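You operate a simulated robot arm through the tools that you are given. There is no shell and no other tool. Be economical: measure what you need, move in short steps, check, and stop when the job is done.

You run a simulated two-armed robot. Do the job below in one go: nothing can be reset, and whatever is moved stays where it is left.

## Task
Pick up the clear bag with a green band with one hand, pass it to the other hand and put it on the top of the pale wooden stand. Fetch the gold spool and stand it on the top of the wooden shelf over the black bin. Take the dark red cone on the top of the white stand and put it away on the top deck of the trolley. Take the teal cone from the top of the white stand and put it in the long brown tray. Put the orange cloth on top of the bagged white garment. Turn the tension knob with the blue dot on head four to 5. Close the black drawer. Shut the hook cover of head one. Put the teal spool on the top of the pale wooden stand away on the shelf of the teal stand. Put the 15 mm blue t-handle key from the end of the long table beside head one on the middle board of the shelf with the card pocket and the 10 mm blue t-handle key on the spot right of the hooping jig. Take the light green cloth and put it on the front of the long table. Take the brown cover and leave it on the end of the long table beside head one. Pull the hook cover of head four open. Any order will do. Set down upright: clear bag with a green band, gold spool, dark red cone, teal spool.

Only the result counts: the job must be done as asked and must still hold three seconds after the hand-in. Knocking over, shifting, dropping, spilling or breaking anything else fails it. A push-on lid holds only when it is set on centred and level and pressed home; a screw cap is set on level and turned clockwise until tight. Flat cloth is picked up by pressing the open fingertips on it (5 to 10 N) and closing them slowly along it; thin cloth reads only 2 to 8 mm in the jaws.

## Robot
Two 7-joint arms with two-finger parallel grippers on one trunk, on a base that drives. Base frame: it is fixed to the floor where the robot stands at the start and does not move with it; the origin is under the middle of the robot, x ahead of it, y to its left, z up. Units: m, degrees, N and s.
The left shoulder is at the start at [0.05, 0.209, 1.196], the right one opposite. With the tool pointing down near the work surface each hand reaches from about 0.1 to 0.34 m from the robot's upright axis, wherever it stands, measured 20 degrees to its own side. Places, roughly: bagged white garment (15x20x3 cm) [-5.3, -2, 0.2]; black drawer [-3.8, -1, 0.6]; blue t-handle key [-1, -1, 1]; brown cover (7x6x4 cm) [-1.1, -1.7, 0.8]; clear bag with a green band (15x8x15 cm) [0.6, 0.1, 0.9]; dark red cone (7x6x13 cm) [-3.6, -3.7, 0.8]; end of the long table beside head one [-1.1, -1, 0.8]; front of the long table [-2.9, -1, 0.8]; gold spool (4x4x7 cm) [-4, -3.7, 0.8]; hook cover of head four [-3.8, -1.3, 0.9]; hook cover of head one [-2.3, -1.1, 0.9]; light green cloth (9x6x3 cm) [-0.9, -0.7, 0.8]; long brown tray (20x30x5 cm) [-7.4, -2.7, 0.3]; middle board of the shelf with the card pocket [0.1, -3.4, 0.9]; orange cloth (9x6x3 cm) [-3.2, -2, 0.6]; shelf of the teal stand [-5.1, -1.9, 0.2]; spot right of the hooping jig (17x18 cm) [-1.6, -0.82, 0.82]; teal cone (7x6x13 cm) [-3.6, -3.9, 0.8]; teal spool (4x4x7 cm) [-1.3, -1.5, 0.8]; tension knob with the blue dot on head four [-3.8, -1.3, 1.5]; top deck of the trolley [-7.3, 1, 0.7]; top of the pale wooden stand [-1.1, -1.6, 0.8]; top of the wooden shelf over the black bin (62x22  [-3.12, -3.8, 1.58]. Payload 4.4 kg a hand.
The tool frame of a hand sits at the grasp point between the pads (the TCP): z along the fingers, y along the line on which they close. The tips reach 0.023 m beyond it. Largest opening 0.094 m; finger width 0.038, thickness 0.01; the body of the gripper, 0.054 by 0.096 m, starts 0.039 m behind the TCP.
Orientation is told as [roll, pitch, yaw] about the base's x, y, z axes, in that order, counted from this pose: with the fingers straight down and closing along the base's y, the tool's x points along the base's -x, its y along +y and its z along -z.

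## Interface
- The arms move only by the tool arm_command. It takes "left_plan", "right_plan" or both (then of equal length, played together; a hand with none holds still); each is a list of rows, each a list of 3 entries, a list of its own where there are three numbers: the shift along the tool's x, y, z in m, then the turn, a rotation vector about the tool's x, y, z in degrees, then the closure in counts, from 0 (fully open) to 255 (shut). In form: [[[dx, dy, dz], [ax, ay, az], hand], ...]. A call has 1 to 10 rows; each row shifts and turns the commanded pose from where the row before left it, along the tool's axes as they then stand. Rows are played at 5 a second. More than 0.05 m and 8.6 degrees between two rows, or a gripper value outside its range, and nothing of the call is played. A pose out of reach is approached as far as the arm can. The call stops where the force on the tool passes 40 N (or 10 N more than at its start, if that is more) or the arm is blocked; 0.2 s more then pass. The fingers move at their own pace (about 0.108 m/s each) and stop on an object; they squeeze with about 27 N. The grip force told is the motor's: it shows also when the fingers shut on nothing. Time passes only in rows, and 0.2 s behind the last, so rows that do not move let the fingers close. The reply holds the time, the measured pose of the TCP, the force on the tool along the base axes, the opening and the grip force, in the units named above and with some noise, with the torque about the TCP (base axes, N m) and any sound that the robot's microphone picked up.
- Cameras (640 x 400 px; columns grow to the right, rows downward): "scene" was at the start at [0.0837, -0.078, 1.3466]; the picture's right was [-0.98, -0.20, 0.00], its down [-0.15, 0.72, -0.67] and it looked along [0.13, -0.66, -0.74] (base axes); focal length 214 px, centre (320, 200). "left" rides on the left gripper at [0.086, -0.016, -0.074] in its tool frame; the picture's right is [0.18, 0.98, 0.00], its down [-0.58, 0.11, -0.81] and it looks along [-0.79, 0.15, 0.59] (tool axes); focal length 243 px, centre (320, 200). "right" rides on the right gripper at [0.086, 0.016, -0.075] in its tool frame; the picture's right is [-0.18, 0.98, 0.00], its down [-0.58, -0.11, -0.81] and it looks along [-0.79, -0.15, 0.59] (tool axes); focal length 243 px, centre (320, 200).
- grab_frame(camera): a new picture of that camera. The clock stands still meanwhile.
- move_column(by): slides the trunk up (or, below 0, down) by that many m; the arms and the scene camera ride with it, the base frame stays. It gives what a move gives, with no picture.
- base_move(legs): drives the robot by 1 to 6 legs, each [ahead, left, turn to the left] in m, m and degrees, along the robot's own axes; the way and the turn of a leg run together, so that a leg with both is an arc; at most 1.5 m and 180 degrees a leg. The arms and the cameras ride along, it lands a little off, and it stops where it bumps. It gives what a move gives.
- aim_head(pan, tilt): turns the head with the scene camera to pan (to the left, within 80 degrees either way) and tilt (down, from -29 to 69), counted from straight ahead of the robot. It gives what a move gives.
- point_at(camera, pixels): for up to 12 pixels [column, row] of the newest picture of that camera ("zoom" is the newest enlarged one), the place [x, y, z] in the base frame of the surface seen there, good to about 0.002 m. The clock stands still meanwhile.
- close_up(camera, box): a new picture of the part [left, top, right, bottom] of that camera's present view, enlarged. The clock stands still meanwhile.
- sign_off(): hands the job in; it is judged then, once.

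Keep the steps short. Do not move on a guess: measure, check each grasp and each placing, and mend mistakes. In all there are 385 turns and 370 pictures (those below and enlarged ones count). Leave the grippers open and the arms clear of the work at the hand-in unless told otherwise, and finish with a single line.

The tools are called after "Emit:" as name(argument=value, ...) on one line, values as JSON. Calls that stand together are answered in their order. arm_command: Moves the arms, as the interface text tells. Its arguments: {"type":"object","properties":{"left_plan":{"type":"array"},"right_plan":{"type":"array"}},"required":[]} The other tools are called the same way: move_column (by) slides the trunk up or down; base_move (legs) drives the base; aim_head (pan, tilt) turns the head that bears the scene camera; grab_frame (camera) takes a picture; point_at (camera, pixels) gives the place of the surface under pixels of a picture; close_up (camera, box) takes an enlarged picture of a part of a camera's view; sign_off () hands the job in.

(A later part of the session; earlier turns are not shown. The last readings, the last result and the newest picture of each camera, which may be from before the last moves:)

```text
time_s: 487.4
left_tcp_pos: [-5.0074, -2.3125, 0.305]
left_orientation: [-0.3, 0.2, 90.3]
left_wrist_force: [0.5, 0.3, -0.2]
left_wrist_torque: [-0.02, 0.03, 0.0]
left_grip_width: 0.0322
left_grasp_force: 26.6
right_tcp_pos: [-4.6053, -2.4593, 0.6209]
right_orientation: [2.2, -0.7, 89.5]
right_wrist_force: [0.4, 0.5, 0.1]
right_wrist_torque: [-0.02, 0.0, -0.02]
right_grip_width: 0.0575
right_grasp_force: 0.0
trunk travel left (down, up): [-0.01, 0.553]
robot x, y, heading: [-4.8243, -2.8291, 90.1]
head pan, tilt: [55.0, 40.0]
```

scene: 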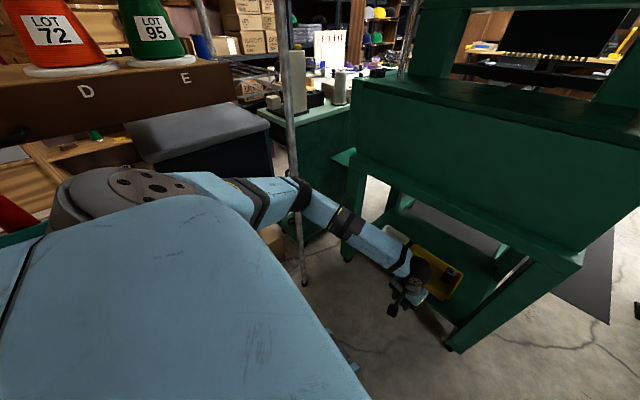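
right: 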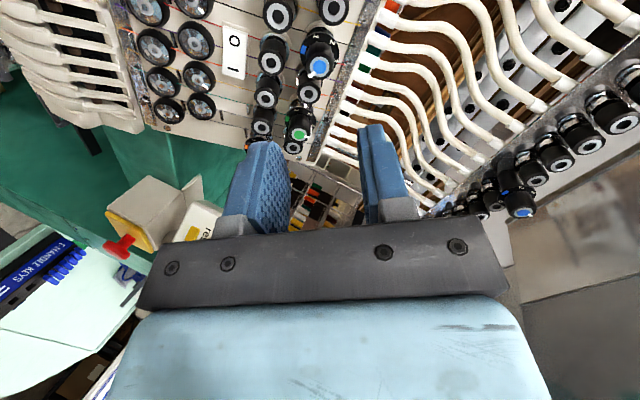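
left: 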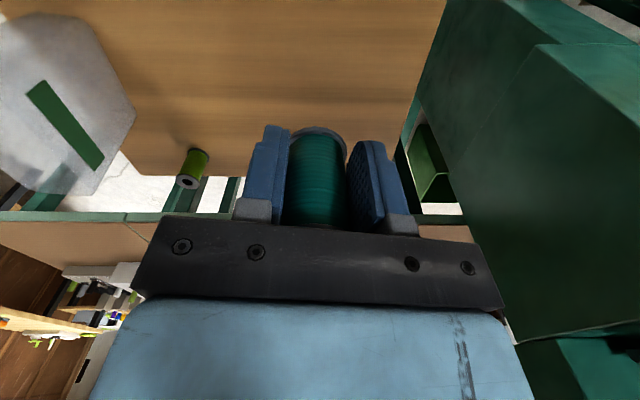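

Emit:
base_move(legs=[[0.02, -0.04, 0], [0.14, 0, 0]])

Emit:
grab_frame(camera="left")

Emit:
grab_frame(camera="scene")

```text
time_s: 489.3
left_tcp_pos: [-4.9681, -2.1529, 0.3048]
left_orientation: [-0.2, 0.3, 90.2]
left_wrist_force: [-0.8, 0.4, -0.6]
left_wrist_torque: [0.01, -0.01, 0.0]
left_grip_width: 0.0324
left_grasp_force: 27.3
right_tcp_pos: [-4.5642, -2.2986, 0.619]
right_orientation: [2.2, -0.7, 89.4]
right_wrist_force: [-0.5, -0.4, 0.4]
right_wrist_torque: [-0.01, -0.01, -0.03]
right_grip_width: 0.0572
right_grasp_force: 0.1
trunk travel left (down, up): [-0.01, 0.553]
robot x, y, heading: [-4.7874, -2.6708, 90.2]
head pan, tilt: [55.0, 40.0]
```

```text
192 pictures are left
```

left: 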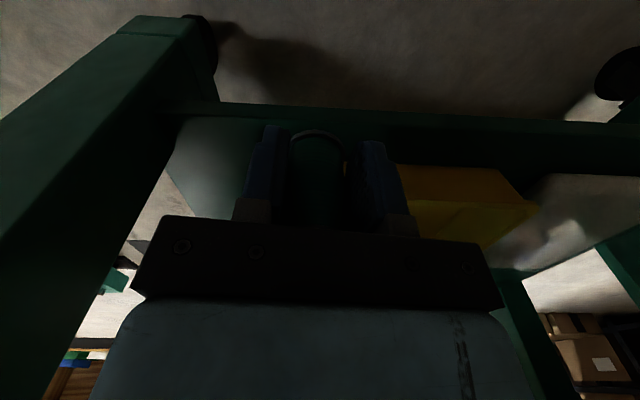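

```text
191 pictures are left
```

scene: 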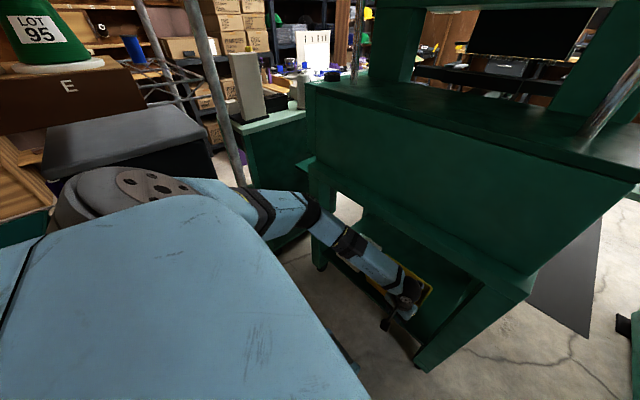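

Emit:
arm_command(left_plan=[[[-0.02, 0, 0.01], [0, 0, 0], 255], [[-0.018, 0, 0.01], [0, 0, 0], 255], [[0, 0, 0.015], [0, 0, 0], 255], [[0, 0, 0.005], [0, 0, 0], 255]])

Emit:
arm_command(left_plan=[[[0, 0, 0.002], [0, 0, 0], 255], [[0, 0, 0.002], [0, 0, 0], 255]])

```text
time_s: 490.3
left_tcp_pos: [-4.968, -2.114, 0.2662]
left_orientation: [-0.3, 0.3, 90.2]
left_wrist_force: [-0.3, -0.6, -0.7]
left_wrist_torque: [0.0, 0.0, 0.02]
left_grip_width: 0.0326
left_grasp_force: 27.7
right_tcp_pos: [-4.5656, -2.299, 0.6197]
right_orientation: [2.2, -0.7, 89.4]
right_wrist_force: [0.3, -0.9, 0.5]
right_wrist_torque: [-0.01, 0.01, 0.0]
right_grip_width: 0.0571
right_grasp_force: 0.1
trunk travel left (down, up): [-0.01, 0.553]
robot x, y, heading: [-4.781, -2.6715, 90.1]
head pan, tilt: [55.0, 40.0]
```

```text
time_s: 490.9
left_tcp_pos: [-4.9674, -2.1146, 0.2592]
left_orientation: [-0.2, 0.3, 90.2]
left_wrist_force: [-0.1, 0.2, -0.3]
left_wrist_torque: [0.0, 0.03, 0.0]
left_grip_width: 0.0324
left_grasp_force: 26.9
right_tcp_pos: [-4.5643, -2.3006, 0.619]
right_orientation: [2.2, -0.6, 89.4]
right_wrist_force: [0.2, -0.2, 0.5]
right_wrist_torque: [0.04, 0.0, -0.01]
right_grip_width: 0.0572
right_grasp_force: 0.0
trunk travel left (down, up): [-0.01, 0.553]
robot x, y, heading: [-4.7848, -2.6751, 89.8]
head pan, tilt: [55.0, 40.0]
```

Emit:
arm_command(left_plan=[[[0, 0, 0.002], [0, 0, 0], 255], [[0, 0, 0.001], [0, 0, 0], 255]])

Emit:
arm_command(left_plan=[[[0, 0, 0.002], [0, 0, 0], 255], [[0, 0, 0.001], [0, 0, 0], 255]])

```text
time_s: 491.5
left_tcp_pos: [-4.9683, -2.1139, 0.2566]
left_orientation: [-0.3, 0.3, 90.3]
left_wrist_force: [0.2, -0.8, 2.9]
left_wrist_torque: [0.06, 0.0, 0.03]
left_grip_width: 0.0322
left_grasp_force: 26.5
right_tcp_pos: [-4.5646, -2.3008, 0.6202]
right_orientation: [2.2, -0.7, 89.3]
right_wrist_force: [-0.1, -0.6, -0.1]
right_wrist_torque: [0.02, 0.02, 0.03]
right_grip_width: 0.0574
right_grasp_force: 0.1
trunk travel left (down, up): [-0.01, 0.553]
robot x, y, heading: [-4.7869, -2.6787, 90.0]
head pan, tilt: [55.0, 40.0]
```

```text
time_s: 492.1
left_tcp_pos: [-4.9672, -2.1138, 0.2574]
left_orientation: [-0.3, 0.1, 90.2]
left_wrist_force: [-1.2, -4.8, 19.4]
left_wrist_torque: [0.44, 0.15, 0.04]
left_grip_width: 0.0329
left_grasp_force: 26.8
right_tcp_pos: [-4.5637, -2.3004, 0.6198]
right_orientation: [2.4, -0.9, 89.4]
right_wrist_force: [0.1, 0.7, -0.5]
right_wrist_torque: [0.03, -0.01, 0.0]
right_grip_width: 0.0573
right_grasp_force: 0.0
trunk travel left (down, up): [-0.01, 0.553]
robot x, y, heading: [-4.7848, -2.6726, 90.0]
head pan, tilt: [55.0, 40.0]
```

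Emit:
arm_command(left_plan=[[[0, 0, -0.002], [0, 0, 0], 255], [[0, 0, 0], [0, 0, 0], 110], [[0, 0, 0], [0, 0, 0], 110], [[0, 0, -0.03], [0, 0, 0], 110], [[0, 0, -0.035], [0, 0, 0], 110], [[0.04, 0, 0], [0, 0, 0], 110], [[0.04, 0, 0], [0, 0, 0], 110], [[0.04, 0, 0], [0, 0, 0], 110]])

Emit:
grab_frame(camera="left")

Emit:
close_up(camera="scene", box=[340, 210, 500, 350])

```text
time_s: 493.9
left_tcp_pos: [-4.9672, -2.2335, 0.322]
left_orientation: [-0.3, 0.1, 90.2]
left_wrist_force: [1.3, 0.0, -0.3]
left_wrist_torque: [-0.01, 0.01, 0.03]
left_grip_width: 0.0537
left_grasp_force: 0.1
right_tcp_pos: [-4.5641, -2.2991, 0.6196]
right_orientation: [2.2, -0.7, 89.3]
right_wrist_force: [0.7, 0.9, -0.1]
right_wrist_torque: [-0.05, 0.0, 0.01]
right_grip_width: 0.0574
right_grasp_force: 0.0
trunk travel left (down, up): [-0.01, 0.553]
robot x, y, heading: [-4.7865, -2.6709, 90.3]
head pan, tilt: [55.0, 40.0]
```

```text
190 pictures are left
```

left: 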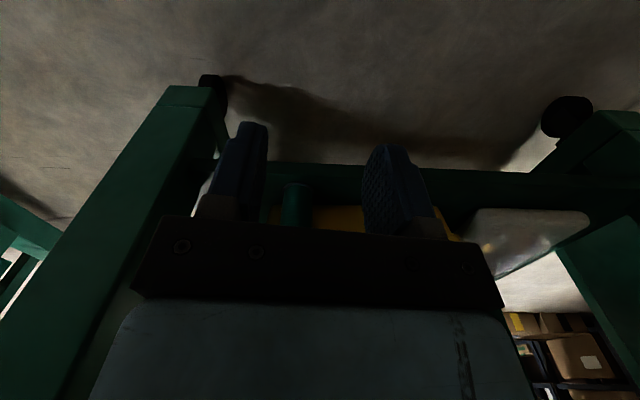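

```text
2.86 times, centred on (420, 280) of scene
```

zoom: 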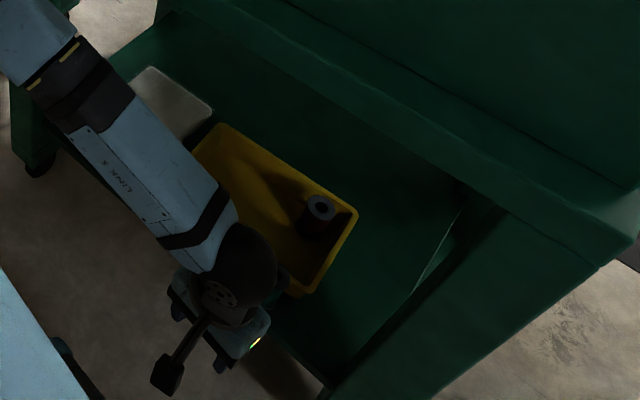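

Teal spool stands on the shelf. Back out, raise the trunk and strafe over to the orange cloth.

Emit:
base_move(legs=[[-0.2, 0, 0]])

Emit:
move_column(by=0.3)

Emit:
base_move(legs=[[0, -1.5, 0]])

Emit:
aim_head(pan=0, tilt=45)

Emit:
grab_frame(camera="scene")

```text
time_s: 495.5
left_tcp_pos: [-4.9683, -2.4321, 0.3224]
left_orientation: [-0.3, 0.3, 90.2]
left_wrist_force: [-0.2, -0.6, 1.1]
left_wrist_torque: [-0.02, -0.03, 0.0]
left_grip_width: 0.0534
left_grasp_force: 0.0
right_tcp_pos: [-4.5649, -2.498, 0.6194]
right_orientation: [2.2, -0.7, 89.4]
right_wrist_force: [0.5, -0.6, 0.4]
right_wrist_torque: [0.02, -0.01, -0.02]
right_grip_width: 0.0571
right_grasp_force: 0.0
trunk travel left (down, up): [-0.01, 0.553]
robot x, y, heading: [-4.7859, -2.8683, 89.9]
head pan, tilt: [55.0, 40.0]
```

```text
time_s: 498.5
left_tcp_pos: [-4.9667, -2.4315, 0.622]
left_orientation: [-0.4, 0.2, 90.2]
left_wrist_force: [0.1, 0.4, -0.5]
left_wrist_torque: [0.03, 0.02, 0.03]
left_grip_width: 0.0535
left_grasp_force: 0.0
right_tcp_pos: [-4.5642, -2.4976, 0.9192]
right_orientation: [2.2, -0.7, 89.4]
right_wrist_force: [0.5, 0.7, 1.7]
right_wrist_torque: [0.02, -0.03, -0.01]
right_grip_width: 0.0573
right_grasp_force: 0.1
trunk travel left (down, up): [-0.31, 0.253]
robot x, y, heading: [-4.7852, -2.8711, 89.9]
head pan, tilt: [55.0, 40.0]
```

```text
time_s: 511.9
left_tcp_pos: [-3.4466, -2.4411, 0.6221]
left_orientation: [-0.3, 0.3, 89.2]
left_wrist_force: [0.2, 0.5, 0.0]
left_wrist_torque: [0.01, -0.01, 0.02]
left_grip_width: 0.0535
left_grasp_force: 0.1
right_tcp_pos: [-3.0457, -2.5151, 0.9205]
right_orientation: [2.2, -0.6, 88.5]
right_wrist_force: [-0.4, 0.0, -1.3]
right_wrist_torque: [0.01, 0.0, 0.02]
right_grip_width: 0.0574
right_grasp_force: 0.1
trunk travel left (down, up): [-0.31, 0.253]
robot x, y, heading: [-3.2729, -2.8842, 89.1]
head pan, tilt: [55.0, 40.0]
```

```text
time_s: 513.1
left_tcp_pos: [-3.4474, -2.4423, 0.6222]
left_orientation: [-0.2, 0.3, 89.2]
left_wrist_force: [-0.2, 0.3, 0.0]
left_wrist_torque: [-0.01, -0.03, 0.0]
left_grip_width: 0.0534
left_grasp_force: 0.1
right_tcp_pos: [-3.0462, -2.5162, 0.9198]
right_orientation: [2.2, -0.6, 88.5]
right_wrist_force: [-0.9, 0.5, 0.1]
right_wrist_torque: [-0.01, 0.03, -0.01]
right_grip_width: 0.0572
right_grasp_force: 0.0
trunk travel left (down, up): [-0.31, 0.253]
robot x, y, heading: [-3.2725, -2.8848, 88.8]
head pan, tilt: [0.0, 45.0]
```

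```text
188 pictures are left
```

scene: 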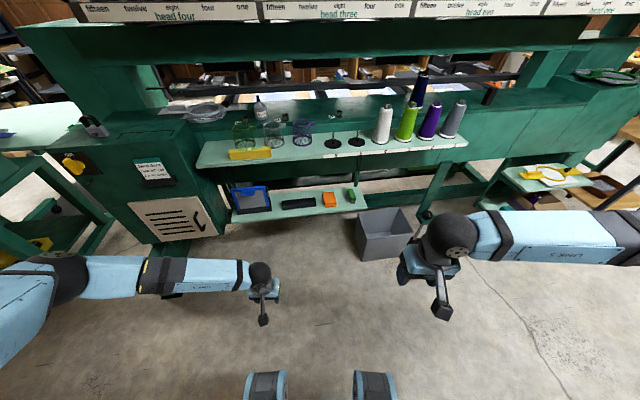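

Emit:
close_up(camera="scene", box=[210, 125, 390, 255])

Emit:
point_at(camera="zoom", pixels=[[400, 248], [445, 243], [405, 288], [450, 285], [425, 265], [490, 240], [350, 270], [470, 295], [260, 330], [300, 130], [550, 100], [420, 230]])

```text
3.08 times, centred on (300, 190) of scene
```

zoom: 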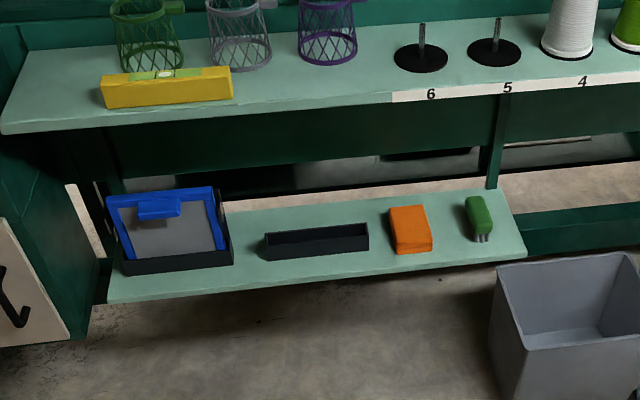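

```text
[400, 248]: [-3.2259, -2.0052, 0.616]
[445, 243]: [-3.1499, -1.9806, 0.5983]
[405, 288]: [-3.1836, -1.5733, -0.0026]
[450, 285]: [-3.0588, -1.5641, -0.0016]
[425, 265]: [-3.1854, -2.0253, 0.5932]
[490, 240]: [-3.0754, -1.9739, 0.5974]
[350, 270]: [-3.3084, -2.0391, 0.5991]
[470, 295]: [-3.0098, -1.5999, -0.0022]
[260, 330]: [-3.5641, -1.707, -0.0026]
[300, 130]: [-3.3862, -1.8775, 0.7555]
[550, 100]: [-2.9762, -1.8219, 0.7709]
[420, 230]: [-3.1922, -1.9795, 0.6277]
```

Emit:
point_at(camera="zoom", pixels=[[300, 108], [300, 98], [430, 92], [390, 210], [425, 207], [395, 252], [432, 250], [368, 240], [467, 205], [468, 240], [410, 215], [420, 245]])

```text
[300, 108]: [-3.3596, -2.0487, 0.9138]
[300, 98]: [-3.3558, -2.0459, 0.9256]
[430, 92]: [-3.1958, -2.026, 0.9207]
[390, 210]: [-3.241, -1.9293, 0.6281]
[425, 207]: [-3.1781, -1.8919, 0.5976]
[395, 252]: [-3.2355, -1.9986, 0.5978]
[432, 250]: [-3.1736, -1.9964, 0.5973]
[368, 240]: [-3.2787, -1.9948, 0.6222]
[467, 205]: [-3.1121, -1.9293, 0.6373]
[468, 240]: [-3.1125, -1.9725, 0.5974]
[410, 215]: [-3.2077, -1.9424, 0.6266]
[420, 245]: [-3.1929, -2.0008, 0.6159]
```

Cloth lies under an upper shelf, so I come in tilted 60° with the left hand. Tilt it here; also check the grey bin position.

Emit:
point_at(camera="scene", pixels=[[357, 213], [360, 255], [405, 208], [385, 262], [415, 215], [372, 232]])

Emit:
arm_command(left_plan=[[[0, 0, 0], [0, -7.5, 0], 0], [[0, 0, 0], [0, -7.5, 0], 0], [[0, 0, 0], [0, -7.5, 0], 0], [[0, 0, 0], [0, -7.5, 0], 0], [[0, 0, 0], [0, -7.5, 0], 0], [[0, 0, 0], [0, -7.5, 0], 0], [[0, 0, 0], [0, -7.5, 0], 0], [[0, 0, 0], [0, -7.5, 0], 0]])

```text
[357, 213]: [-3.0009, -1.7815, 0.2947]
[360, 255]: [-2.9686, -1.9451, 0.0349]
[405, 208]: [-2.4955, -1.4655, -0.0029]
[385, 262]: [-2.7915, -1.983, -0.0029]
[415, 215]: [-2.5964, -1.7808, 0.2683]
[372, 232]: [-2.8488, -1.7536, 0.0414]
```

```text
time_s: 515.0
left_tcp_pos: [-3.4465, -2.4414, 0.6238]
left_orientation: [-0.3, -22.4, 89.3]
left_wrist_force: [0.5, 0.3, 0.1]
left_wrist_torque: [0.03, -0.03, -0.01]
left_grip_width: 0.0937
left_grasp_force: 0.2
left hand out of reach, approached as far as the arm can: row 4, 5, 6, 7, 8
right_tcp_pos: [-3.0445, -2.5159, 0.9192]
right_orientation: [2.2, -0.7, 88.5]
right_wrist_force: [0.3, 0.4, -0.2]
right_wrist_torque: [-0.02, -0.05, -0.01]
right_grip_width: 0.0572
right_grasp_force: 0.2
trunk travel left (down, up): [-0.31, 0.253]
robot x, y, heading: [-3.2742, -2.8845, 89.0]
head pan, tilt: [0.0, 45.0]
```

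Emit:
arm_command(left_plan=[[[-0.035, 0, -0.028], [0, -4, 0], 0], [[-0.033, 0, -0.03], [0, -4, 0], 0], [[-0.033, 0, -0.03], [0, -4, 0], 0], [[-0.02, 0, -0.035], [0, -4, 0], 0], [[-0.02, 0, -0.035], [0, -4, 0], 0], [[-0.02, 0, -0.035], [0, -4, 0], 0], [[-0.02, 0, -0.035], [0, -4, 0], 0], [[-0.02, 0, -0.03], [0, -4, 0], 0], [[-0.02, 0, -0.02], [0, -4, 0], 0]])

Emit:
move_column(by=-0.3)

```text
time_s: 517.0
left_tcp_pos: [-3.437, -2.4325, 0.9738]
left_orientation: [-0.1, -58.2, 89.5]
left_wrist_force: [0.4, 1.0, -0.1]
left_wrist_torque: [0.0, -0.01, 0.02]
left_grip_width: 0.0939
left_grasp_force: 0.1
left hand out of reach, approached as far as the arm can: row 6, 7, 9
right_tcp_pos: [-3.045, -2.5162, 0.9197]
right_orientation: [2.3, -0.7, 88.4]
right_wrist_force: [-0.1, 0.5, 1.6]
right_wrist_torque: [0.0, -0.01, -0.01]
right_grip_width: 0.0573
right_grasp_force: 0.1
trunk travel left (down, up): [-0.31, 0.253]
robot x, y, heading: [-3.273, -2.8837, 89.1]
head pan, tilt: [0.0, 45.0]
```

```text
time_s: 520.0
left_tcp_pos: [-3.4378, -2.4311, 0.6736]
left_orientation: [-0.2, -58.0, 89.6]
left_wrist_force: [-0.7, 0.0, 0.1]
left_wrist_torque: [0.01, -0.01, 0.02]
left_grip_width: 0.0939
left_grasp_force: 0.0
right_tcp_pos: [-3.0456, -2.5171, 0.6198]
right_orientation: [2.2, -0.7, 88.4]
right_wrist_force: [0.7, 0.2, 0.2]
right_wrist_torque: [-0.02, -0.03, 0.0]
right_grip_width: 0.0571
right_grasp_force: 0.0
trunk travel left (down, up): [-0.01, 0.553]
robot x, y, heading: [-3.2685, -2.8833, 89.2]
head pan, tilt: [0.0, 45.0]
```

Hand is tilted 58°. Rotate the base to match the shelf (7.5°) and approach.

Emit:
base_move(legs=[[0, 0, 8], [0, -0.344, 0], [0.25, 0, 0]])

Emit:
grab_frame(camera="left")

Emit:
grab_frame(camera="scene")

```text
time_s: 525.6
left_tcp_pos: [-3.1861, -2.1727, 0.6729]
left_orientation: [-0.3, -58.0, 97.7]
left_wrist_force: [-1.1, 0.3, 0.1]
left_wrist_torque: [-0.04, 0.01, -0.01]
left_grip_width: 0.0938
left_grasp_force: 0.1
right_tcp_pos: [-2.7861, -2.2018, 0.62]
right_orientation: [2.2, -0.6, 96.4]
right_wrist_force: [-0.2, -0.1, 0.1]
right_wrist_torque: [-0.01, 0.0, -0.01]
right_grip_width: 0.057
right_grasp_force: 0.1
trunk travel left (down, up): [-0.01, 0.553]
robot x, y, heading: [-2.956, -2.5978, 97.2]
head pan, tilt: [0.0, 45.0]
```

```text
186 pictures are left
```

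left: 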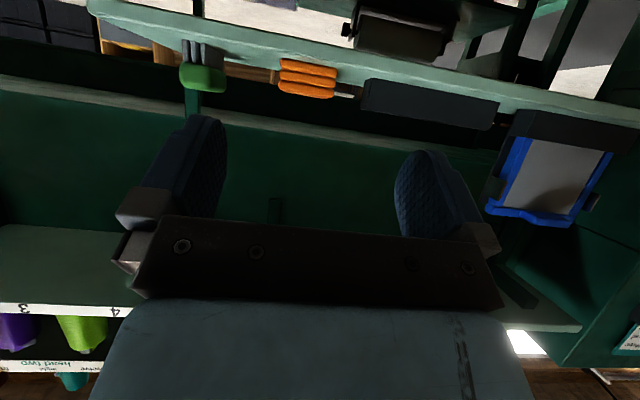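

```text
185 pictures are left
```

scene: 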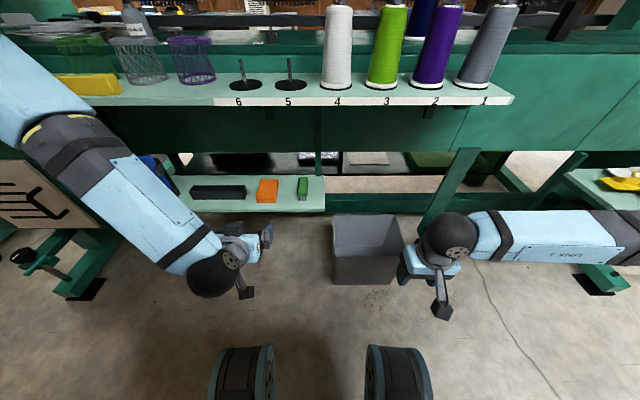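

Emit:
point_at(camera="left", pixels=[[282, 78], [335, 80], [308, 80], [308, 93], [308, 65], [280, 92], [334, 95], [308, 58], [225, 80], [362, 95]])

```text
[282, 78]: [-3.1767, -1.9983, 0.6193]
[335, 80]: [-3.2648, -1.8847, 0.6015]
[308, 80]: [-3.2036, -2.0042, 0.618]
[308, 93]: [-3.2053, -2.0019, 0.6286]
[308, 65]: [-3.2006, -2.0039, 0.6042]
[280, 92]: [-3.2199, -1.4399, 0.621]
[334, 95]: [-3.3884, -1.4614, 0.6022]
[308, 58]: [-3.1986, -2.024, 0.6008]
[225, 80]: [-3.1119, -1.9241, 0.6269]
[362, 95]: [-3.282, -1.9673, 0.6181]
```

Emit:
arm_command(left_plan=[[[-0.0122, -0.0012, 0.0337], [0, 0, 0], 38], [[-0.0122, -0.0012, 0.0337], [0, 0, 0], 38], [[-0.0122, -0.0012, 0.0337], [0, 0, 0], 38], [[-0.0122, -0.0012, 0.0337], [0, 0, 0], 38]])

Emit:
grab_frame(camera="left")

```text
time_s: 526.6
left_tcp_pos: [-3.1995, -2.032, 0.642]
left_orientation: [-0.3, -58.0, 97.6]
left_wrist_force: [0.4, 0.7, 1.2]
left_wrist_torque: [-0.02, 0.0, 0.0]
left_grip_width: 0.0799
left_grasp_force: 0.1
right_tcp_pos: [-2.786, -2.2017, 0.6193]
right_orientation: [2.1, -0.7, 96.5]
right_wrist_force: [0.0, -0.3, 0.2]
right_wrist_torque: [0.04, 0.0, -0.01]
right_grip_width: 0.0572
right_grasp_force: 0.1
trunk travel left (down, up): [-0.01, 0.553]
robot x, y, heading: [-2.9628, -2.5973, 97.0]
head pan, tilt: [0.0, 45.0]
```

```text
184 pictures are left
```

left: 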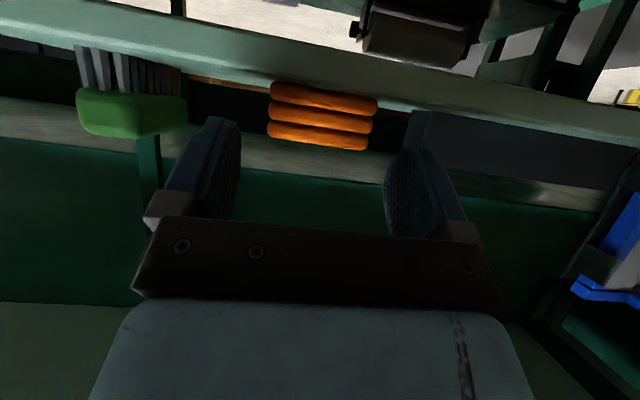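

Emit:
arm_command(left_plan=[[[-0.009, 0, 0.0239], [0, 0, 0], 38], [[-0.009, 0, 0.0239], [0, 0, 0], 38], [[0, 0, 0], [0, 0, 0], 38]])

Emit:
grab_frame(camera="left")

```text
time_s: 527.4
left_tcp_pos: [-3.2055, -1.9814, 0.6331]
left_orientation: [-0.2, -58.1, 97.6]
left_wrist_force: [0.1, -0.5, -0.6]
left_wrist_torque: [0.01, 0.02, -0.03]
left_grip_width: 0.0799
left_grasp_force: 0.1
right_tcp_pos: [-2.7858, -2.202, 0.6206]
right_orientation: [2.2, -0.7, 96.4]
right_wrist_force: [0.0, -0.1, -0.4]
right_wrist_torque: [0.01, 0.02, -0.02]
right_grip_width: 0.0573
right_grasp_force: 0.0
trunk travel left (down, up): [-0.01, 0.553]
robot x, y, heading: [-2.9604, -2.5985, 96.9]
head pan, tilt: [0.0, 45.0]
```

```text
183 pictures are left
```

left: 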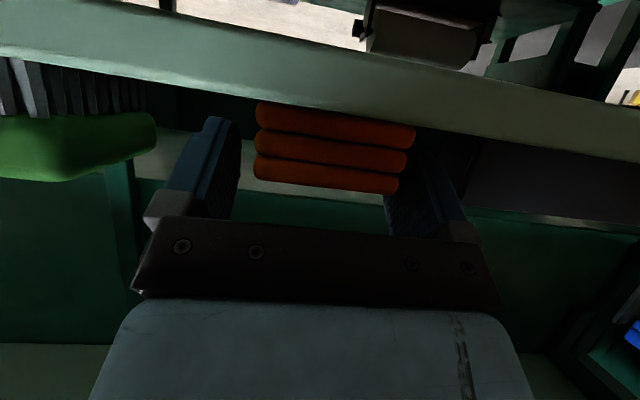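

Emit:
arm_command(left_plan=[[[0, 0.002, 0], [0, 0, 0], 255], [[0, 0, 0], [0, 0, 0], 255], [[0, 0, 0], [0, 0, 0], 255], [[0, 0, 0], [0, 0, 0], 255]])

Emit:
grab_frame(camera="left")

```text
time_s: 528.4
left_tcp_pos: [-3.2074, -1.9836, 0.6333]
left_orientation: [-0.2, -58.1, 97.6]
left_wrist_force: [0.3, -0.6, -0.2]
left_wrist_torque: [0.0, -0.03, -0.02]
left_grip_width: 0.059
left_grasp_force: 26.7
right_tcp_pos: [-2.7855, -2.2013, 0.6198]
right_orientation: [2.2, -0.7, 96.4]
right_wrist_force: [-0.8, -0.5, 0.9]
right_wrist_torque: [0.0, 0.02, -0.01]
right_grip_width: 0.057
right_grasp_force: 0.0
trunk travel left (down, up): [-0.01, 0.553]
robot x, y, heading: [-2.9618, -2.5978, 97.1]
head pan, tilt: [0.0, 45.0]
```

```text
182 pictures are left
```

left: 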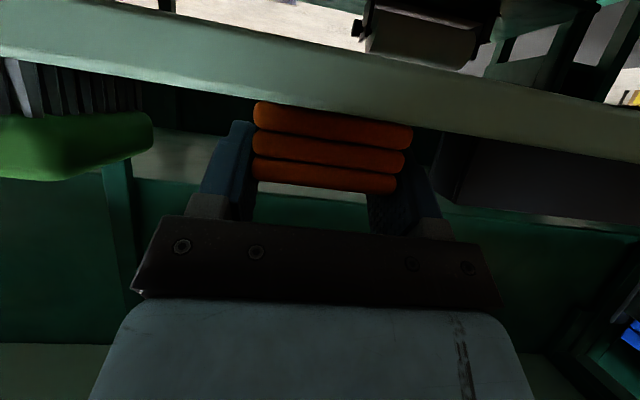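

Emit:
arm_command(left_plan=[[[-0.0127, 0, -0.008], [0, 0, 0], 255], [[-0.0254, 0, -0.0159], [0, 0, 0], 255], [[0.0212, 0, -0.0339], [0, 0, 0], 255], [[0.0212, 0, -0.0339], [0, 0, 0], 255], [[0.0212, 0, -0.0339], [0, 0, 0], 255], [[0.0212, 0, -0.0339], [0, 0, 0], 255]])

Emit:
base_move(legs=[[-0.2, 0, -7], [-0.1, 0, 0]])

Emit:
grab_frame(camera="left")

```text
time_s: 529.8
left_tcp_pos: [-3.1878, -2.1428, 0.6767]
left_orientation: [-0.2, -58.1, 97.6]
left_wrist_force: [0.6, 0.5, -0.1]
left_wrist_torque: [-0.03, -0.01, 0.0]
left_grip_width: 0.0594
left_grasp_force: 26.4
right_tcp_pos: [-2.7847, -2.2021, 0.6202]
right_orientation: [2.3, -0.6, 96.4]
right_wrist_force: [0.7, 0.1, 0.4]
right_wrist_torque: [0.01, -0.01, 0.01]
right_grip_width: 0.0574
right_grasp_force: 0.0
trunk travel left (down, up): [-0.01, 0.553]
robot x, y, heading: [-2.9611, -2.597, 97.2]
head pan, tilt: [0.0, 45.0]
```

```text
time_s: 532.1
left_tcp_pos: [-3.117, -2.4177, 0.6787]
left_orientation: [-0.1, -58.1, 90.6]
left_wrist_force: [0.4, 0.2, -0.3]
left_wrist_torque: [-0.01, 0.04, 0.0]
left_grip_width: 0.0592
left_grasp_force: 27.0
right_tcp_pos: [-2.7255, -2.5245, 0.6201]
right_orientation: [2.1, -0.7, 89.3]
right_wrist_force: [1.2, 0.0, 0.6]
right_wrist_torque: [0.04, -0.01, 0.0]
right_grip_width: 0.0571
right_grasp_force: 0.0
trunk travel left (down, up): [-0.01, 0.553]
robot x, y, heading: [-2.9487, -2.8932, 90.1]
head pan, tilt: [0.0, 45.0]
```

```text
181 pictures are left
```

left: 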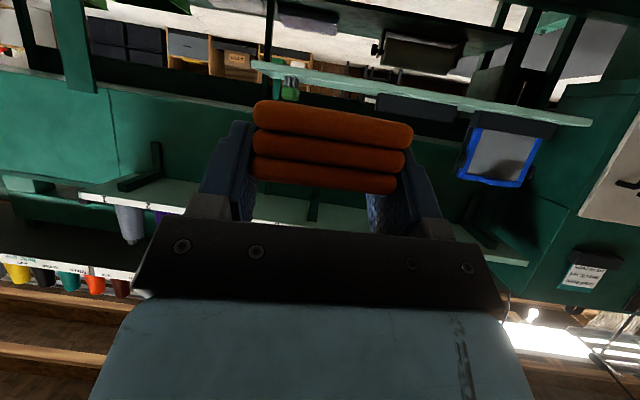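

Cloth held level. Before the garment, I check where my left elbow sits in this pose.

Emit:
aim_head(pan=45, tilt=45)

Emit:
grab_frame(camera="scene")

Emit:
point_at(camera="scene", pixels=[[200, 150], [260, 130], [300, 130], [330, 150], [360, 180], [400, 230], [440, 260], [270, 170]])

```text
time_s: 533.2
left_tcp_pos: [-3.1184, -2.4176, 0.678]
left_orientation: [-0.3, -58.0, 90.6]
left_wrist_force: [-1.1, 0.7, -0.3]
left_wrist_torque: [-0.04, -0.02, -0.01]
left_grip_width: 0.0594
left_grasp_force: 26.9
right_tcp_pos: [-2.7266, -2.5258, 0.6194]
right_orientation: [2.2, -0.8, 89.3]
right_wrist_force: [-0.9, 0.1, 0.1]
right_wrist_torque: [0.02, -0.03, -0.02]
right_grip_width: 0.0572
right_grasp_force: 0.1
trunk travel left (down, up): [-0.01, 0.553]
robot x, y, heading: [-2.9483, -2.8973, 89.8]
head pan, tilt: [45.0, 45.0]
```

```text
180 pictures are left
```

scene: 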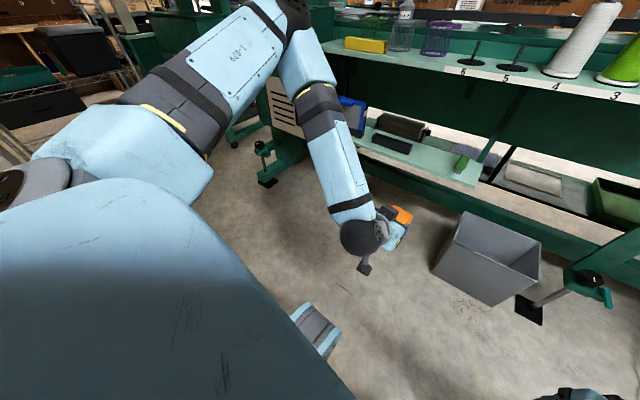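

```text
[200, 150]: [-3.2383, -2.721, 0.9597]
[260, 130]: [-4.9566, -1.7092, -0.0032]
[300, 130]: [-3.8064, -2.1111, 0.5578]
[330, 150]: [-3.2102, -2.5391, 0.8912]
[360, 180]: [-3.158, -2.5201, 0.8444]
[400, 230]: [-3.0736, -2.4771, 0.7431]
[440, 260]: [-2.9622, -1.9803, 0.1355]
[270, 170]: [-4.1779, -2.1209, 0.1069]
```

The elbow is forward and up, so it should clear the rack pole. Strafe back to the teal stand.

Emit:
base_move(legs=[[0, 1.5, 0], [0, 0.33, 0]])

Emit:
arm_command(left_plan=[[[0.0339, 0, 0.0212], [0, 0, 0], 255], [[0.0339, 0, 0.0212], [0, 0, 0], 255], [[0.0339, 0, 0.0212], [0, 0, 0], 255], [[0.0339, 0, 0.0212], [0, 0, 0], 255], [[0.0339, 0, 0.0212], [0, 0, 0], 255], [[0.0339, 0, 0.0212], [0, 0, 0], 255], [[0.0339, 0, 0.0212], [0, 0, 0], 255], [[0.0339, 0, 0.0212], [0, 0, 0], 255]])

Emit:
grab_frame(camera="scene")

Emit:
grab_frame(camera="left")

```text
time_s: 549.8
left_tcp_pos: [-4.9572, -2.3941, 0.6789]
left_orientation: [-0.2, -58.0, 89.6]
left_wrist_force: [0.4, 0.4, -0.5]
left_wrist_torque: [-0.01, -0.03, 0.02]
left_grip_width: 0.0595
left_grasp_force: 27.3
right_tcp_pos: [-4.568, -2.5094, 0.6197]
right_orientation: [2.1, -0.6, 88.5]
right_wrist_force: [0.2, -0.1, -0.6]
right_wrist_torque: [0.01, 0.02, 0.02]
right_grip_width: 0.0572
right_grasp_force: 0.0
trunk travel left (down, up): [-0.01, 0.553]
robot x, y, heading: [-4.798, -2.8783, 89.2]
head pan, tilt: [45.0, 45.0]
```

```text
time_s: 551.5
left_tcp_pos: [-4.8252, -2.3771, 0.458]
left_orientation: [0.0, -58.9, 90.5]
left_wrist_force: [-0.1, 0.8, -0.4]
left_wrist_torque: [-0.02, -0.02, 0.0]
left_grip_width: 0.0594
left_grasp_force: 27.2
left hand out of reach, approached as far as the arm can: row 1, 2, 3, 4, 5, 6, 7, 8
right_tcp_pos: [-4.5693, -2.5131, 0.6278]
right_orientation: [2.1, -1.3, 88.6]
right_wrist_force: [-0.4, 0.3, -1.0]
right_wrist_torque: [-0.01, 0.0, 0.01]
right_grip_width: 0.0572
right_grasp_force: 0.1
trunk travel left (down, up): [-0.01, 0.553]
robot x, y, heading: [-4.7963, -2.8791, 89.2]
head pan, tilt: [45.0, 45.0]
```

```text
179 pictures are left
```

scene: 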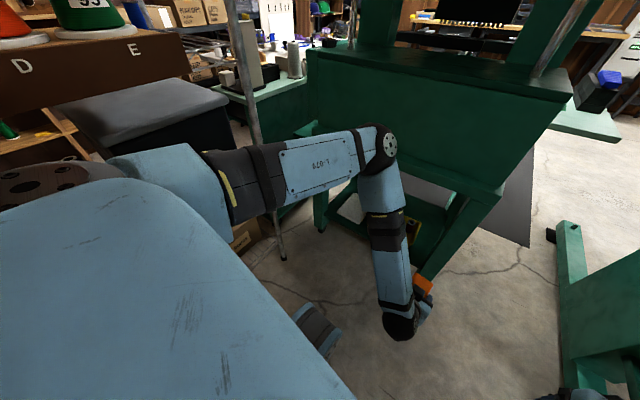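

```text
178 pictures are left
```

left: 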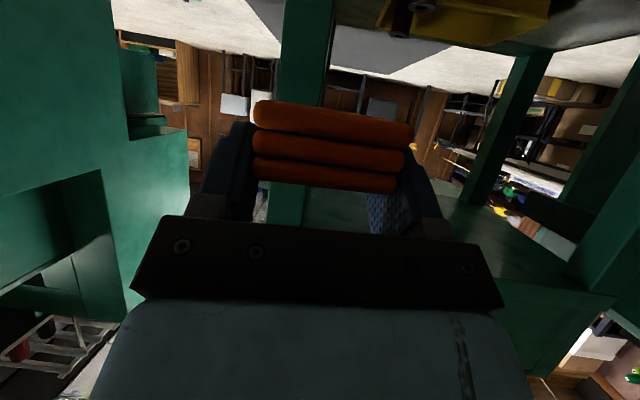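

My elbow seems to touch the stand; back off at once.

Emit:
base_move(legs=[[-0.12, 0, 0]])

Emit:
grab_frame(camera="scene")

Emit:
point_at(camera="scene", pixels=[[385, 145], [380, 190], [350, 150], [300, 165], [220, 200], [395, 260], [400, 325], [450, 210]])

```text
time_s: 552.8
left_tcp_pos: [-4.8258, -2.4929, 0.4575]
left_orientation: [-0.3, -59.4, 90.6]
left_wrist_force: [0.2, -0.1, -0.4]
left_wrist_torque: [-0.02, 0.0, -0.01]
left_grip_width: 0.0594
left_grasp_force: 27.1
right_tcp_pos: [-4.5711, -2.6322, 0.6252]
right_orientation: [2.2, -1.2, 88.5]
right_wrist_force: [0.1, -0.4, 0.3]
right_wrist_torque: [0.01, 0.01, 0.01]
right_grip_width: 0.0573
right_grasp_force: 0.0
trunk travel left (down, up): [-0.01, 0.553]
robot x, y, heading: [-4.7952, -3.0024, 88.9]
head pan, tilt: [45.0, 45.0]
```

```text
177 pictures are left
```

scene: 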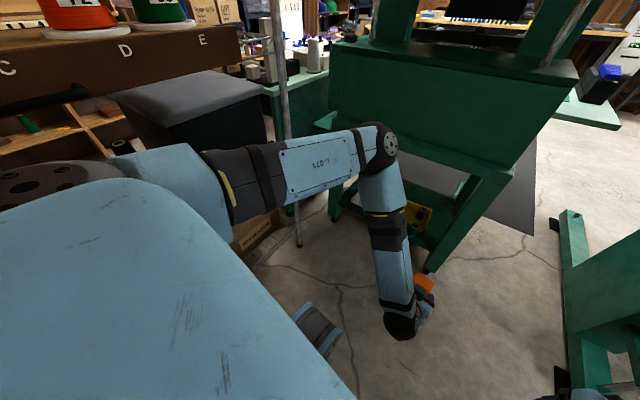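

```text
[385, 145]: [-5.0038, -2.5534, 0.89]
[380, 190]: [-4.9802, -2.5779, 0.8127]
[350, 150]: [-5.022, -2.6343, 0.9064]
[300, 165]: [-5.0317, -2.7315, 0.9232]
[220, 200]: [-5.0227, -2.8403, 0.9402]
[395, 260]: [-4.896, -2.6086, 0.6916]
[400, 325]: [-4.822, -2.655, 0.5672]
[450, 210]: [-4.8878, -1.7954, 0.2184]
```

Emit:
arm_command(left_plan=[[[-0.0206, 0.02, 0.0343], [0, 0, 0], 255], [[-0.0206, 0.02, 0.0343], [0, 0, 0], 255], [[-0.0206, 0.02, 0.0343], [0, 0, 0], 255], [[-0.0206, 0.02, 0.0343], [0, 0, 0], 255], [[-0.0206, 0.02, 0.0343], [0, 0, 0], 255]])

Emit:
arm_command(left_plan=[[[0.0343, 0, 0.0206], [0, 0, 0], 255], [[0.0343, 0, 0.0206], [0, 0, 0], 255], [[0.0343, 0, 0.0206], [0, 0, 0], 255]])

```text
time_s: 554.0
left_tcp_pos: [-4.8949, -2.2815, 0.4712]
left_orientation: [0.4, -58.5, 90.5]
left_wrist_force: [0.1, 0.3, -0.4]
left_wrist_torque: [-0.02, 0.0, 0.02]
left_grip_width: 0.0593
left_grasp_force: 26.9
left hand out of reach, approached as far as the arm can: row 1, 2, 3, 4, 5
right_tcp_pos: [-4.5701, -2.6287, 0.6207]
right_orientation: [2.2, -0.7, 88.5]
right_wrist_force: [0.6, -0.6, 0.0]
right_wrist_torque: [-0.01, -0.01, -0.02]
right_grip_width: 0.0572
right_grasp_force: 0.0
trunk travel left (down, up): [-0.01, 0.553]
robot x, y, heading: [-4.7981, -2.9976, 89.0]
head pan, tilt: [45.0, 45.0]
```

```text
time_s: 554.8
left_tcp_pos: [-4.8581, -2.2639, 0.3694]
left_orientation: [0.8, -58.1, 90.5]
left_wrist_force: [-0.3, 0.1, -0.4]
left_wrist_torque: [0.01, -0.01, -0.02]
left_grip_width: 0.0596
left_grasp_force: 27.3
left hand out of reach, approached as far as the arm can: row 1, 2, 3
right_tcp_pos: [-4.5698, -2.6286, 0.6195]
right_orientation: [2.2, -0.8, 88.4]
right_wrist_force: [0.4, 0.4, -0.1]
right_wrist_torque: [-0.01, -0.01, 0.0]
right_grip_width: 0.0571
right_grasp_force: 0.1
trunk travel left (down, up): [-0.01, 0.553]
robot x, y, heading: [-4.799, -2.998, 88.8]
head pan, tilt: [45.0, 45.0]
```

Too low for that tilt. I ease the tilt to about 40° and see whether it then reaches lower and farther left.

Emit:
arm_command(left_plan=[[[0, 0.015, 0], [0, 6, 0], 255], [[0, 0.015, 0], [0, 6, 0], 255], [[0, 0.015, 0], [0, 6, 0], 255], [[0, 0.015, 0], [0, 3, 0], 255], [[0, 0.03, 0], [0, 0, 0], 255], [[0, 0.03, 0], [0, 0, 0], 255]])

Emit:
arm_command(left_plan=[[[0.012, 0.02, 0.016], [0, 0, 0], 255], [[0.012, 0.02, 0.016], [0, 0, 0], 255], [[0.012, 0.02, 0.016], [0, 0, 0], 255]])

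```text
time_s: 556.2
left_tcp_pos: [-4.9771, -2.2666, 0.37]
left_orientation: [-0.3, -37.7, 90.4]
left_wrist_force: [-0.2, 0.0, 0.9]
left_wrist_torque: [-0.01, -0.02, -0.02]
left_grip_width: 0.0594
left_grasp_force: 27.2
right_tcp_pos: [-4.5709, -2.6294, 0.6189]
right_orientation: [2.4, -0.7, 88.3]
right_wrist_force: [-0.7, -0.2, -1.0]
right_wrist_torque: [-0.02, 0.0, 0.01]
right_grip_width: 0.0574
right_grasp_force: 0.1
trunk travel left (down, up): [-0.01, 0.553]
robot x, y, heading: [-4.7983, -2.9968, 88.7]
head pan, tilt: [45.0, 45.0]
```

```text
time_s: 557.0
left_tcp_pos: [-5.037, -2.2654, 0.3084]
left_orientation: [0.0, -37.8, 90.3]
left_wrist_force: [-0.3, 0.6, -0.1]
left_wrist_torque: [-0.02, -0.01, -0.01]
left_grip_width: 0.0592
left_grasp_force: 27.6
right_tcp_pos: [-4.5705, -2.6294, 0.6194]
right_orientation: [2.2, -0.7, 88.4]
right_wrist_force: [1.1, -0.1, -0.5]
right_wrist_torque: [0.01, -0.01, 0.01]
right_grip_width: 0.0571
right_grasp_force: 0.2
trunk travel left (down, up): [-0.01, 0.553]
robot x, y, heading: [-4.7951, -2.9976, 89.5]
head pan, tilt: [45.0, 45.0]
```

Emit:
arm_command(left_plan=[[[-0.012, 0, -0.016], [0, -4, 0], 255], [[-0.012, 0, -0.016], [0, -4, 0], 255], [[0, 0, 0], [0, -2, 0], 255]])

Emit:
base_move(legs=[[0, 0.1, 0], [0, 0.06, 0]])

Emit:
grab_frame(camera="scene")

Emit:
grab_frame(camera="left")

```text
time_s: 557.8
left_tcp_pos: [-5.0508, -2.258, 0.3483]
left_orientation: [0.0, -43.6, 90.5]
left_wrist_force: [-0.2, 0.4, -0.3]
left_wrist_torque: [-0.01, 0.0, 0.02]
left_grip_width: 0.0592
left_grasp_force: 27.4
left hand out of reach, approached as far as the arm can: row 2, 3
right_tcp_pos: [-4.5701, -2.6285, 0.6195]
right_orientation: [2.3, -0.6, 88.4]
right_wrist_force: [1.0, -0.8, -0.2]
right_wrist_torque: [0.02, -0.02, 0.0]
right_grip_width: 0.0572
right_grasp_force: 0.0
trunk travel left (down, up): [-0.01, 0.553]
robot x, y, heading: [-4.7964, -2.9977, 89.0]
head pan, tilt: [45.0, 45.0]
```

```text
time_s: 560.1
left_tcp_pos: [-5.2086, -2.2539, 0.3497]
left_orientation: [0.0, -43.6, 90.4]
left_wrist_force: [-0.3, 0.1, -0.5]
left_wrist_torque: [-0.02, 0.01, 0.03]
left_grip_width: 0.0596
left_grasp_force: 26.7
right_tcp_pos: [-4.728, -2.6265, 0.62]
right_orientation: [2.1, -0.7, 88.4]
right_wrist_force: [0.6, -0.5, 0.2]
right_wrist_torque: [-0.01, -0.02, 0.0]
right_grip_width: 0.0572
right_grasp_force: 0.1
trunk travel left (down, up): [-0.01, 0.553]
robot x, y, heading: [-4.9522, -2.9966, 89.2]
head pan, tilt: [45.0, 45.0]
```

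```text
176 pictures are left
```

scene: 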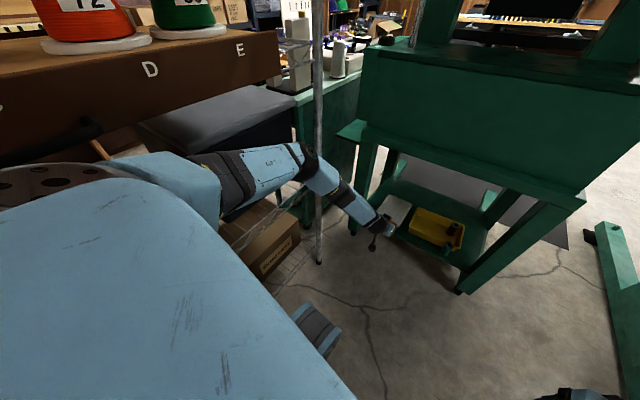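

```text
175 pictures are left
```

left: 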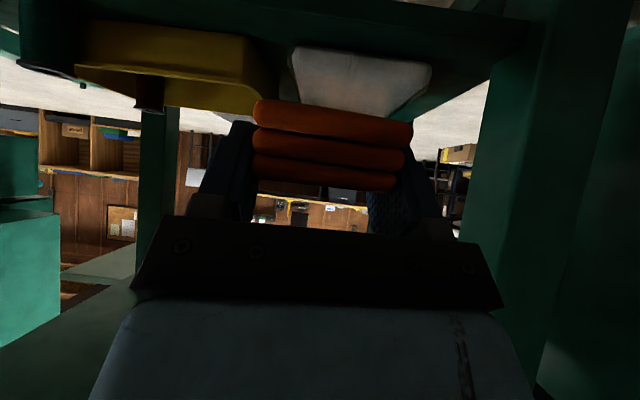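

Emit:
point_at(camera="scene", pixels=[[300, 165], [318, 120], [319, 230], [325, 185], [260, 170], [395, 210], [385, 205], [410, 212], [392, 230]])

Emit:
point_at(camera="left", pixels=[[300, 60], [360, 85], [425, 80], [350, 60], [265, 90], [420, 100], [470, 90], [380, 50], [260, 60]])

```text
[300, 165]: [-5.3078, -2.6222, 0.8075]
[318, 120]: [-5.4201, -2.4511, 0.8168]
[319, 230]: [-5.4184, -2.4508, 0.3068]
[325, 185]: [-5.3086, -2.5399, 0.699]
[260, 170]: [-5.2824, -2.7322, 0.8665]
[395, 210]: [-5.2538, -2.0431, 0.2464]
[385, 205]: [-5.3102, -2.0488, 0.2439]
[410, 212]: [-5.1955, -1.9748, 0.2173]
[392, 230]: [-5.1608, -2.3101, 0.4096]
```

```text
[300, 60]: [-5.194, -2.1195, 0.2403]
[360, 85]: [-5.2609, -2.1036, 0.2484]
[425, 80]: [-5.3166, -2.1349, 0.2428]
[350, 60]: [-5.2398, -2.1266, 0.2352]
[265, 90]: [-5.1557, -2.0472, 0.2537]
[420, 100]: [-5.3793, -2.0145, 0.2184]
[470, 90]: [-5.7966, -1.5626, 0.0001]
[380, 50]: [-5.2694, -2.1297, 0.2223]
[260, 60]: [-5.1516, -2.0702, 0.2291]
```

Emit:
arm_command(left_plan=[[[0, 0.025, 0], [0, 0, 0], 255]])

Emit:
base_move(legs=[[0.1, 0, 0.5], [0.07, 0, 0]])

Emit:
grab_frame(camera="scene")

Emit:
grab_frame(camera="left")

```text
time_s: 560.5
left_tcp_pos: [-5.2232, -2.2462, 0.3564]
left_orientation: [0.4, -43.6, 89.2]
left_wrist_force: [-0.4, -0.5, 0.1]
left_wrist_torque: [-0.04, 0.01, 0.01]
left_grip_width: 0.0595
left_grasp_force: 27.1
left hand out of reach, approached as far as the arm can: row 1
right_tcp_pos: [-4.721, -2.6271, 0.6173]
right_orientation: [2.8, -0.6, 87.9]
right_wrist_force: [-1.2, 0.5, -0.2]
right_wrist_torque: [0.0, -0.02, -0.01]
right_grip_width: 0.0574
right_grasp_force: 0.0
trunk travel left (down, up): [-0.01, 0.553]
robot x, y, heading: [-4.955, -2.9931, 88.6]
head pan, tilt: [45.0, 45.0]
```

```text
time_s: 561.3
left_tcp_pos: [-5.2186, -2.2421, 0.3486]
left_orientation: [-0.6, -43.2, 89.8]
left_wrist_force: [0.4, 0.7, 0.1]
left_wrist_torque: [-0.02, 0.0, -0.02]
left_grip_width: 0.0596
left_grasp_force: 27.0
right_tcp_pos: [-4.7234, -2.6185, 0.619]
right_orientation: [2.4, -0.8, 88.0]
right_wrist_force: [0.5, -0.3, 0.0]
right_wrist_torque: [0.02, -0.04, -0.01]
right_grip_width: 0.0571
right_grasp_force: 0.0
trunk travel left (down, up): [-0.01, 0.553]
robot x, y, heading: [-4.9575, -2.9836, 88.6]
head pan, tilt: [45.0, 45.0]
stopped in leg 1: the robot was blocked; the commanded pose is now the measured one
```

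```text
174 pictures are left
```

scene: 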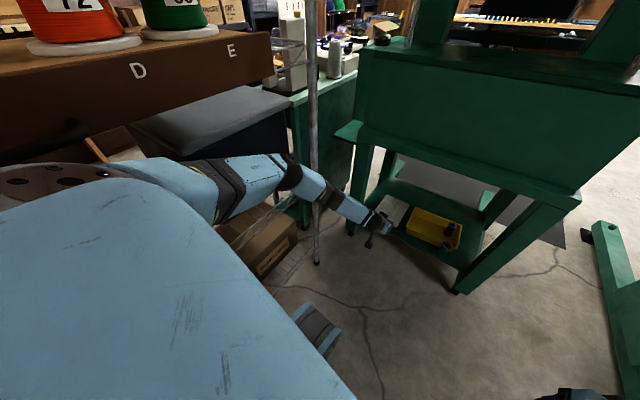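

```text
173 pictures are left
```

left: 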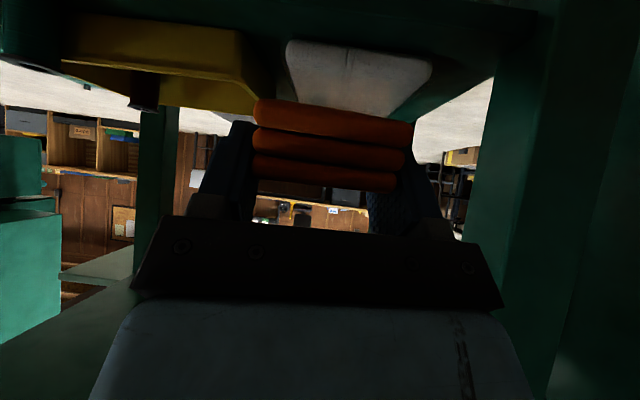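

Something at the rack blocks. I move right, turn the base left by 16° and come in diagonally instead.

Emit:
base_move(legs=[[0, -0.15, 0], [0, 0, 16.5]])

Emit:
base_move(legs=[[0, -0.09, 0], [0.12, 0, 0]])

Emit:
grab_frame(camera="scene")

```text
time_s: 564.2
left_tcp_pos: [-5.2695, -2.3541, 0.3469]
left_orientation: [-0.7, -43.3, 106.4]
left_wrist_force: [0.5, 0.7, -1.1]
left_wrist_torque: [-0.03, 0.0, 0.0]
left_grip_width: 0.0596
left_grasp_force: 27.3
right_tcp_pos: [-4.6876, -2.5719, 0.6194]
right_orientation: [2.2, -0.6, 104.6]
right_wrist_force: [-0.3, -0.1, -0.1]
right_wrist_torque: [-0.02, 0.0, 0.01]
right_grip_width: 0.0574
right_grasp_force: 0.0
trunk travel left (down, up): [-0.01, 0.553]
robot x, y, heading: [-4.8027, -2.9859, 105.0]
head pan, tilt: [45.0, 45.0]
```

```text
time_s: 566.5
left_tcp_pos: [-5.212, -2.214, 0.3481]
left_orientation: [-0.5, -43.1, 106.3]
left_wrist_force: [-0.4, 0.1, -0.7]
left_wrist_torque: [-0.01, 0.01, 0.03]
left_grip_width: 0.059
left_grasp_force: 27.1
right_tcp_pos: [-4.6304, -2.4331, 0.6188]
right_orientation: [2.3, -0.7, 104.5]
right_wrist_force: [-0.5, -0.2, -0.3]
right_wrist_torque: [0.0, 0.01, 0.04]
right_grip_width: 0.0572
right_grasp_force: 0.0
trunk travel left (down, up): [-0.01, 0.553]
robot x, y, heading: [-4.7496, -2.849, 105.3]
head pan, tilt: [45.0, 45.0]
```

```text
172 pictures are left
```

scene: 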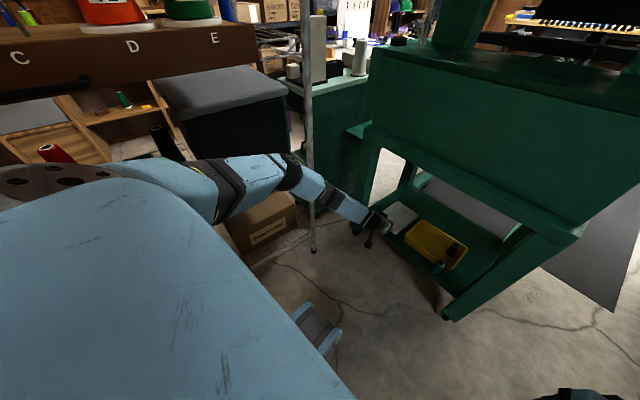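

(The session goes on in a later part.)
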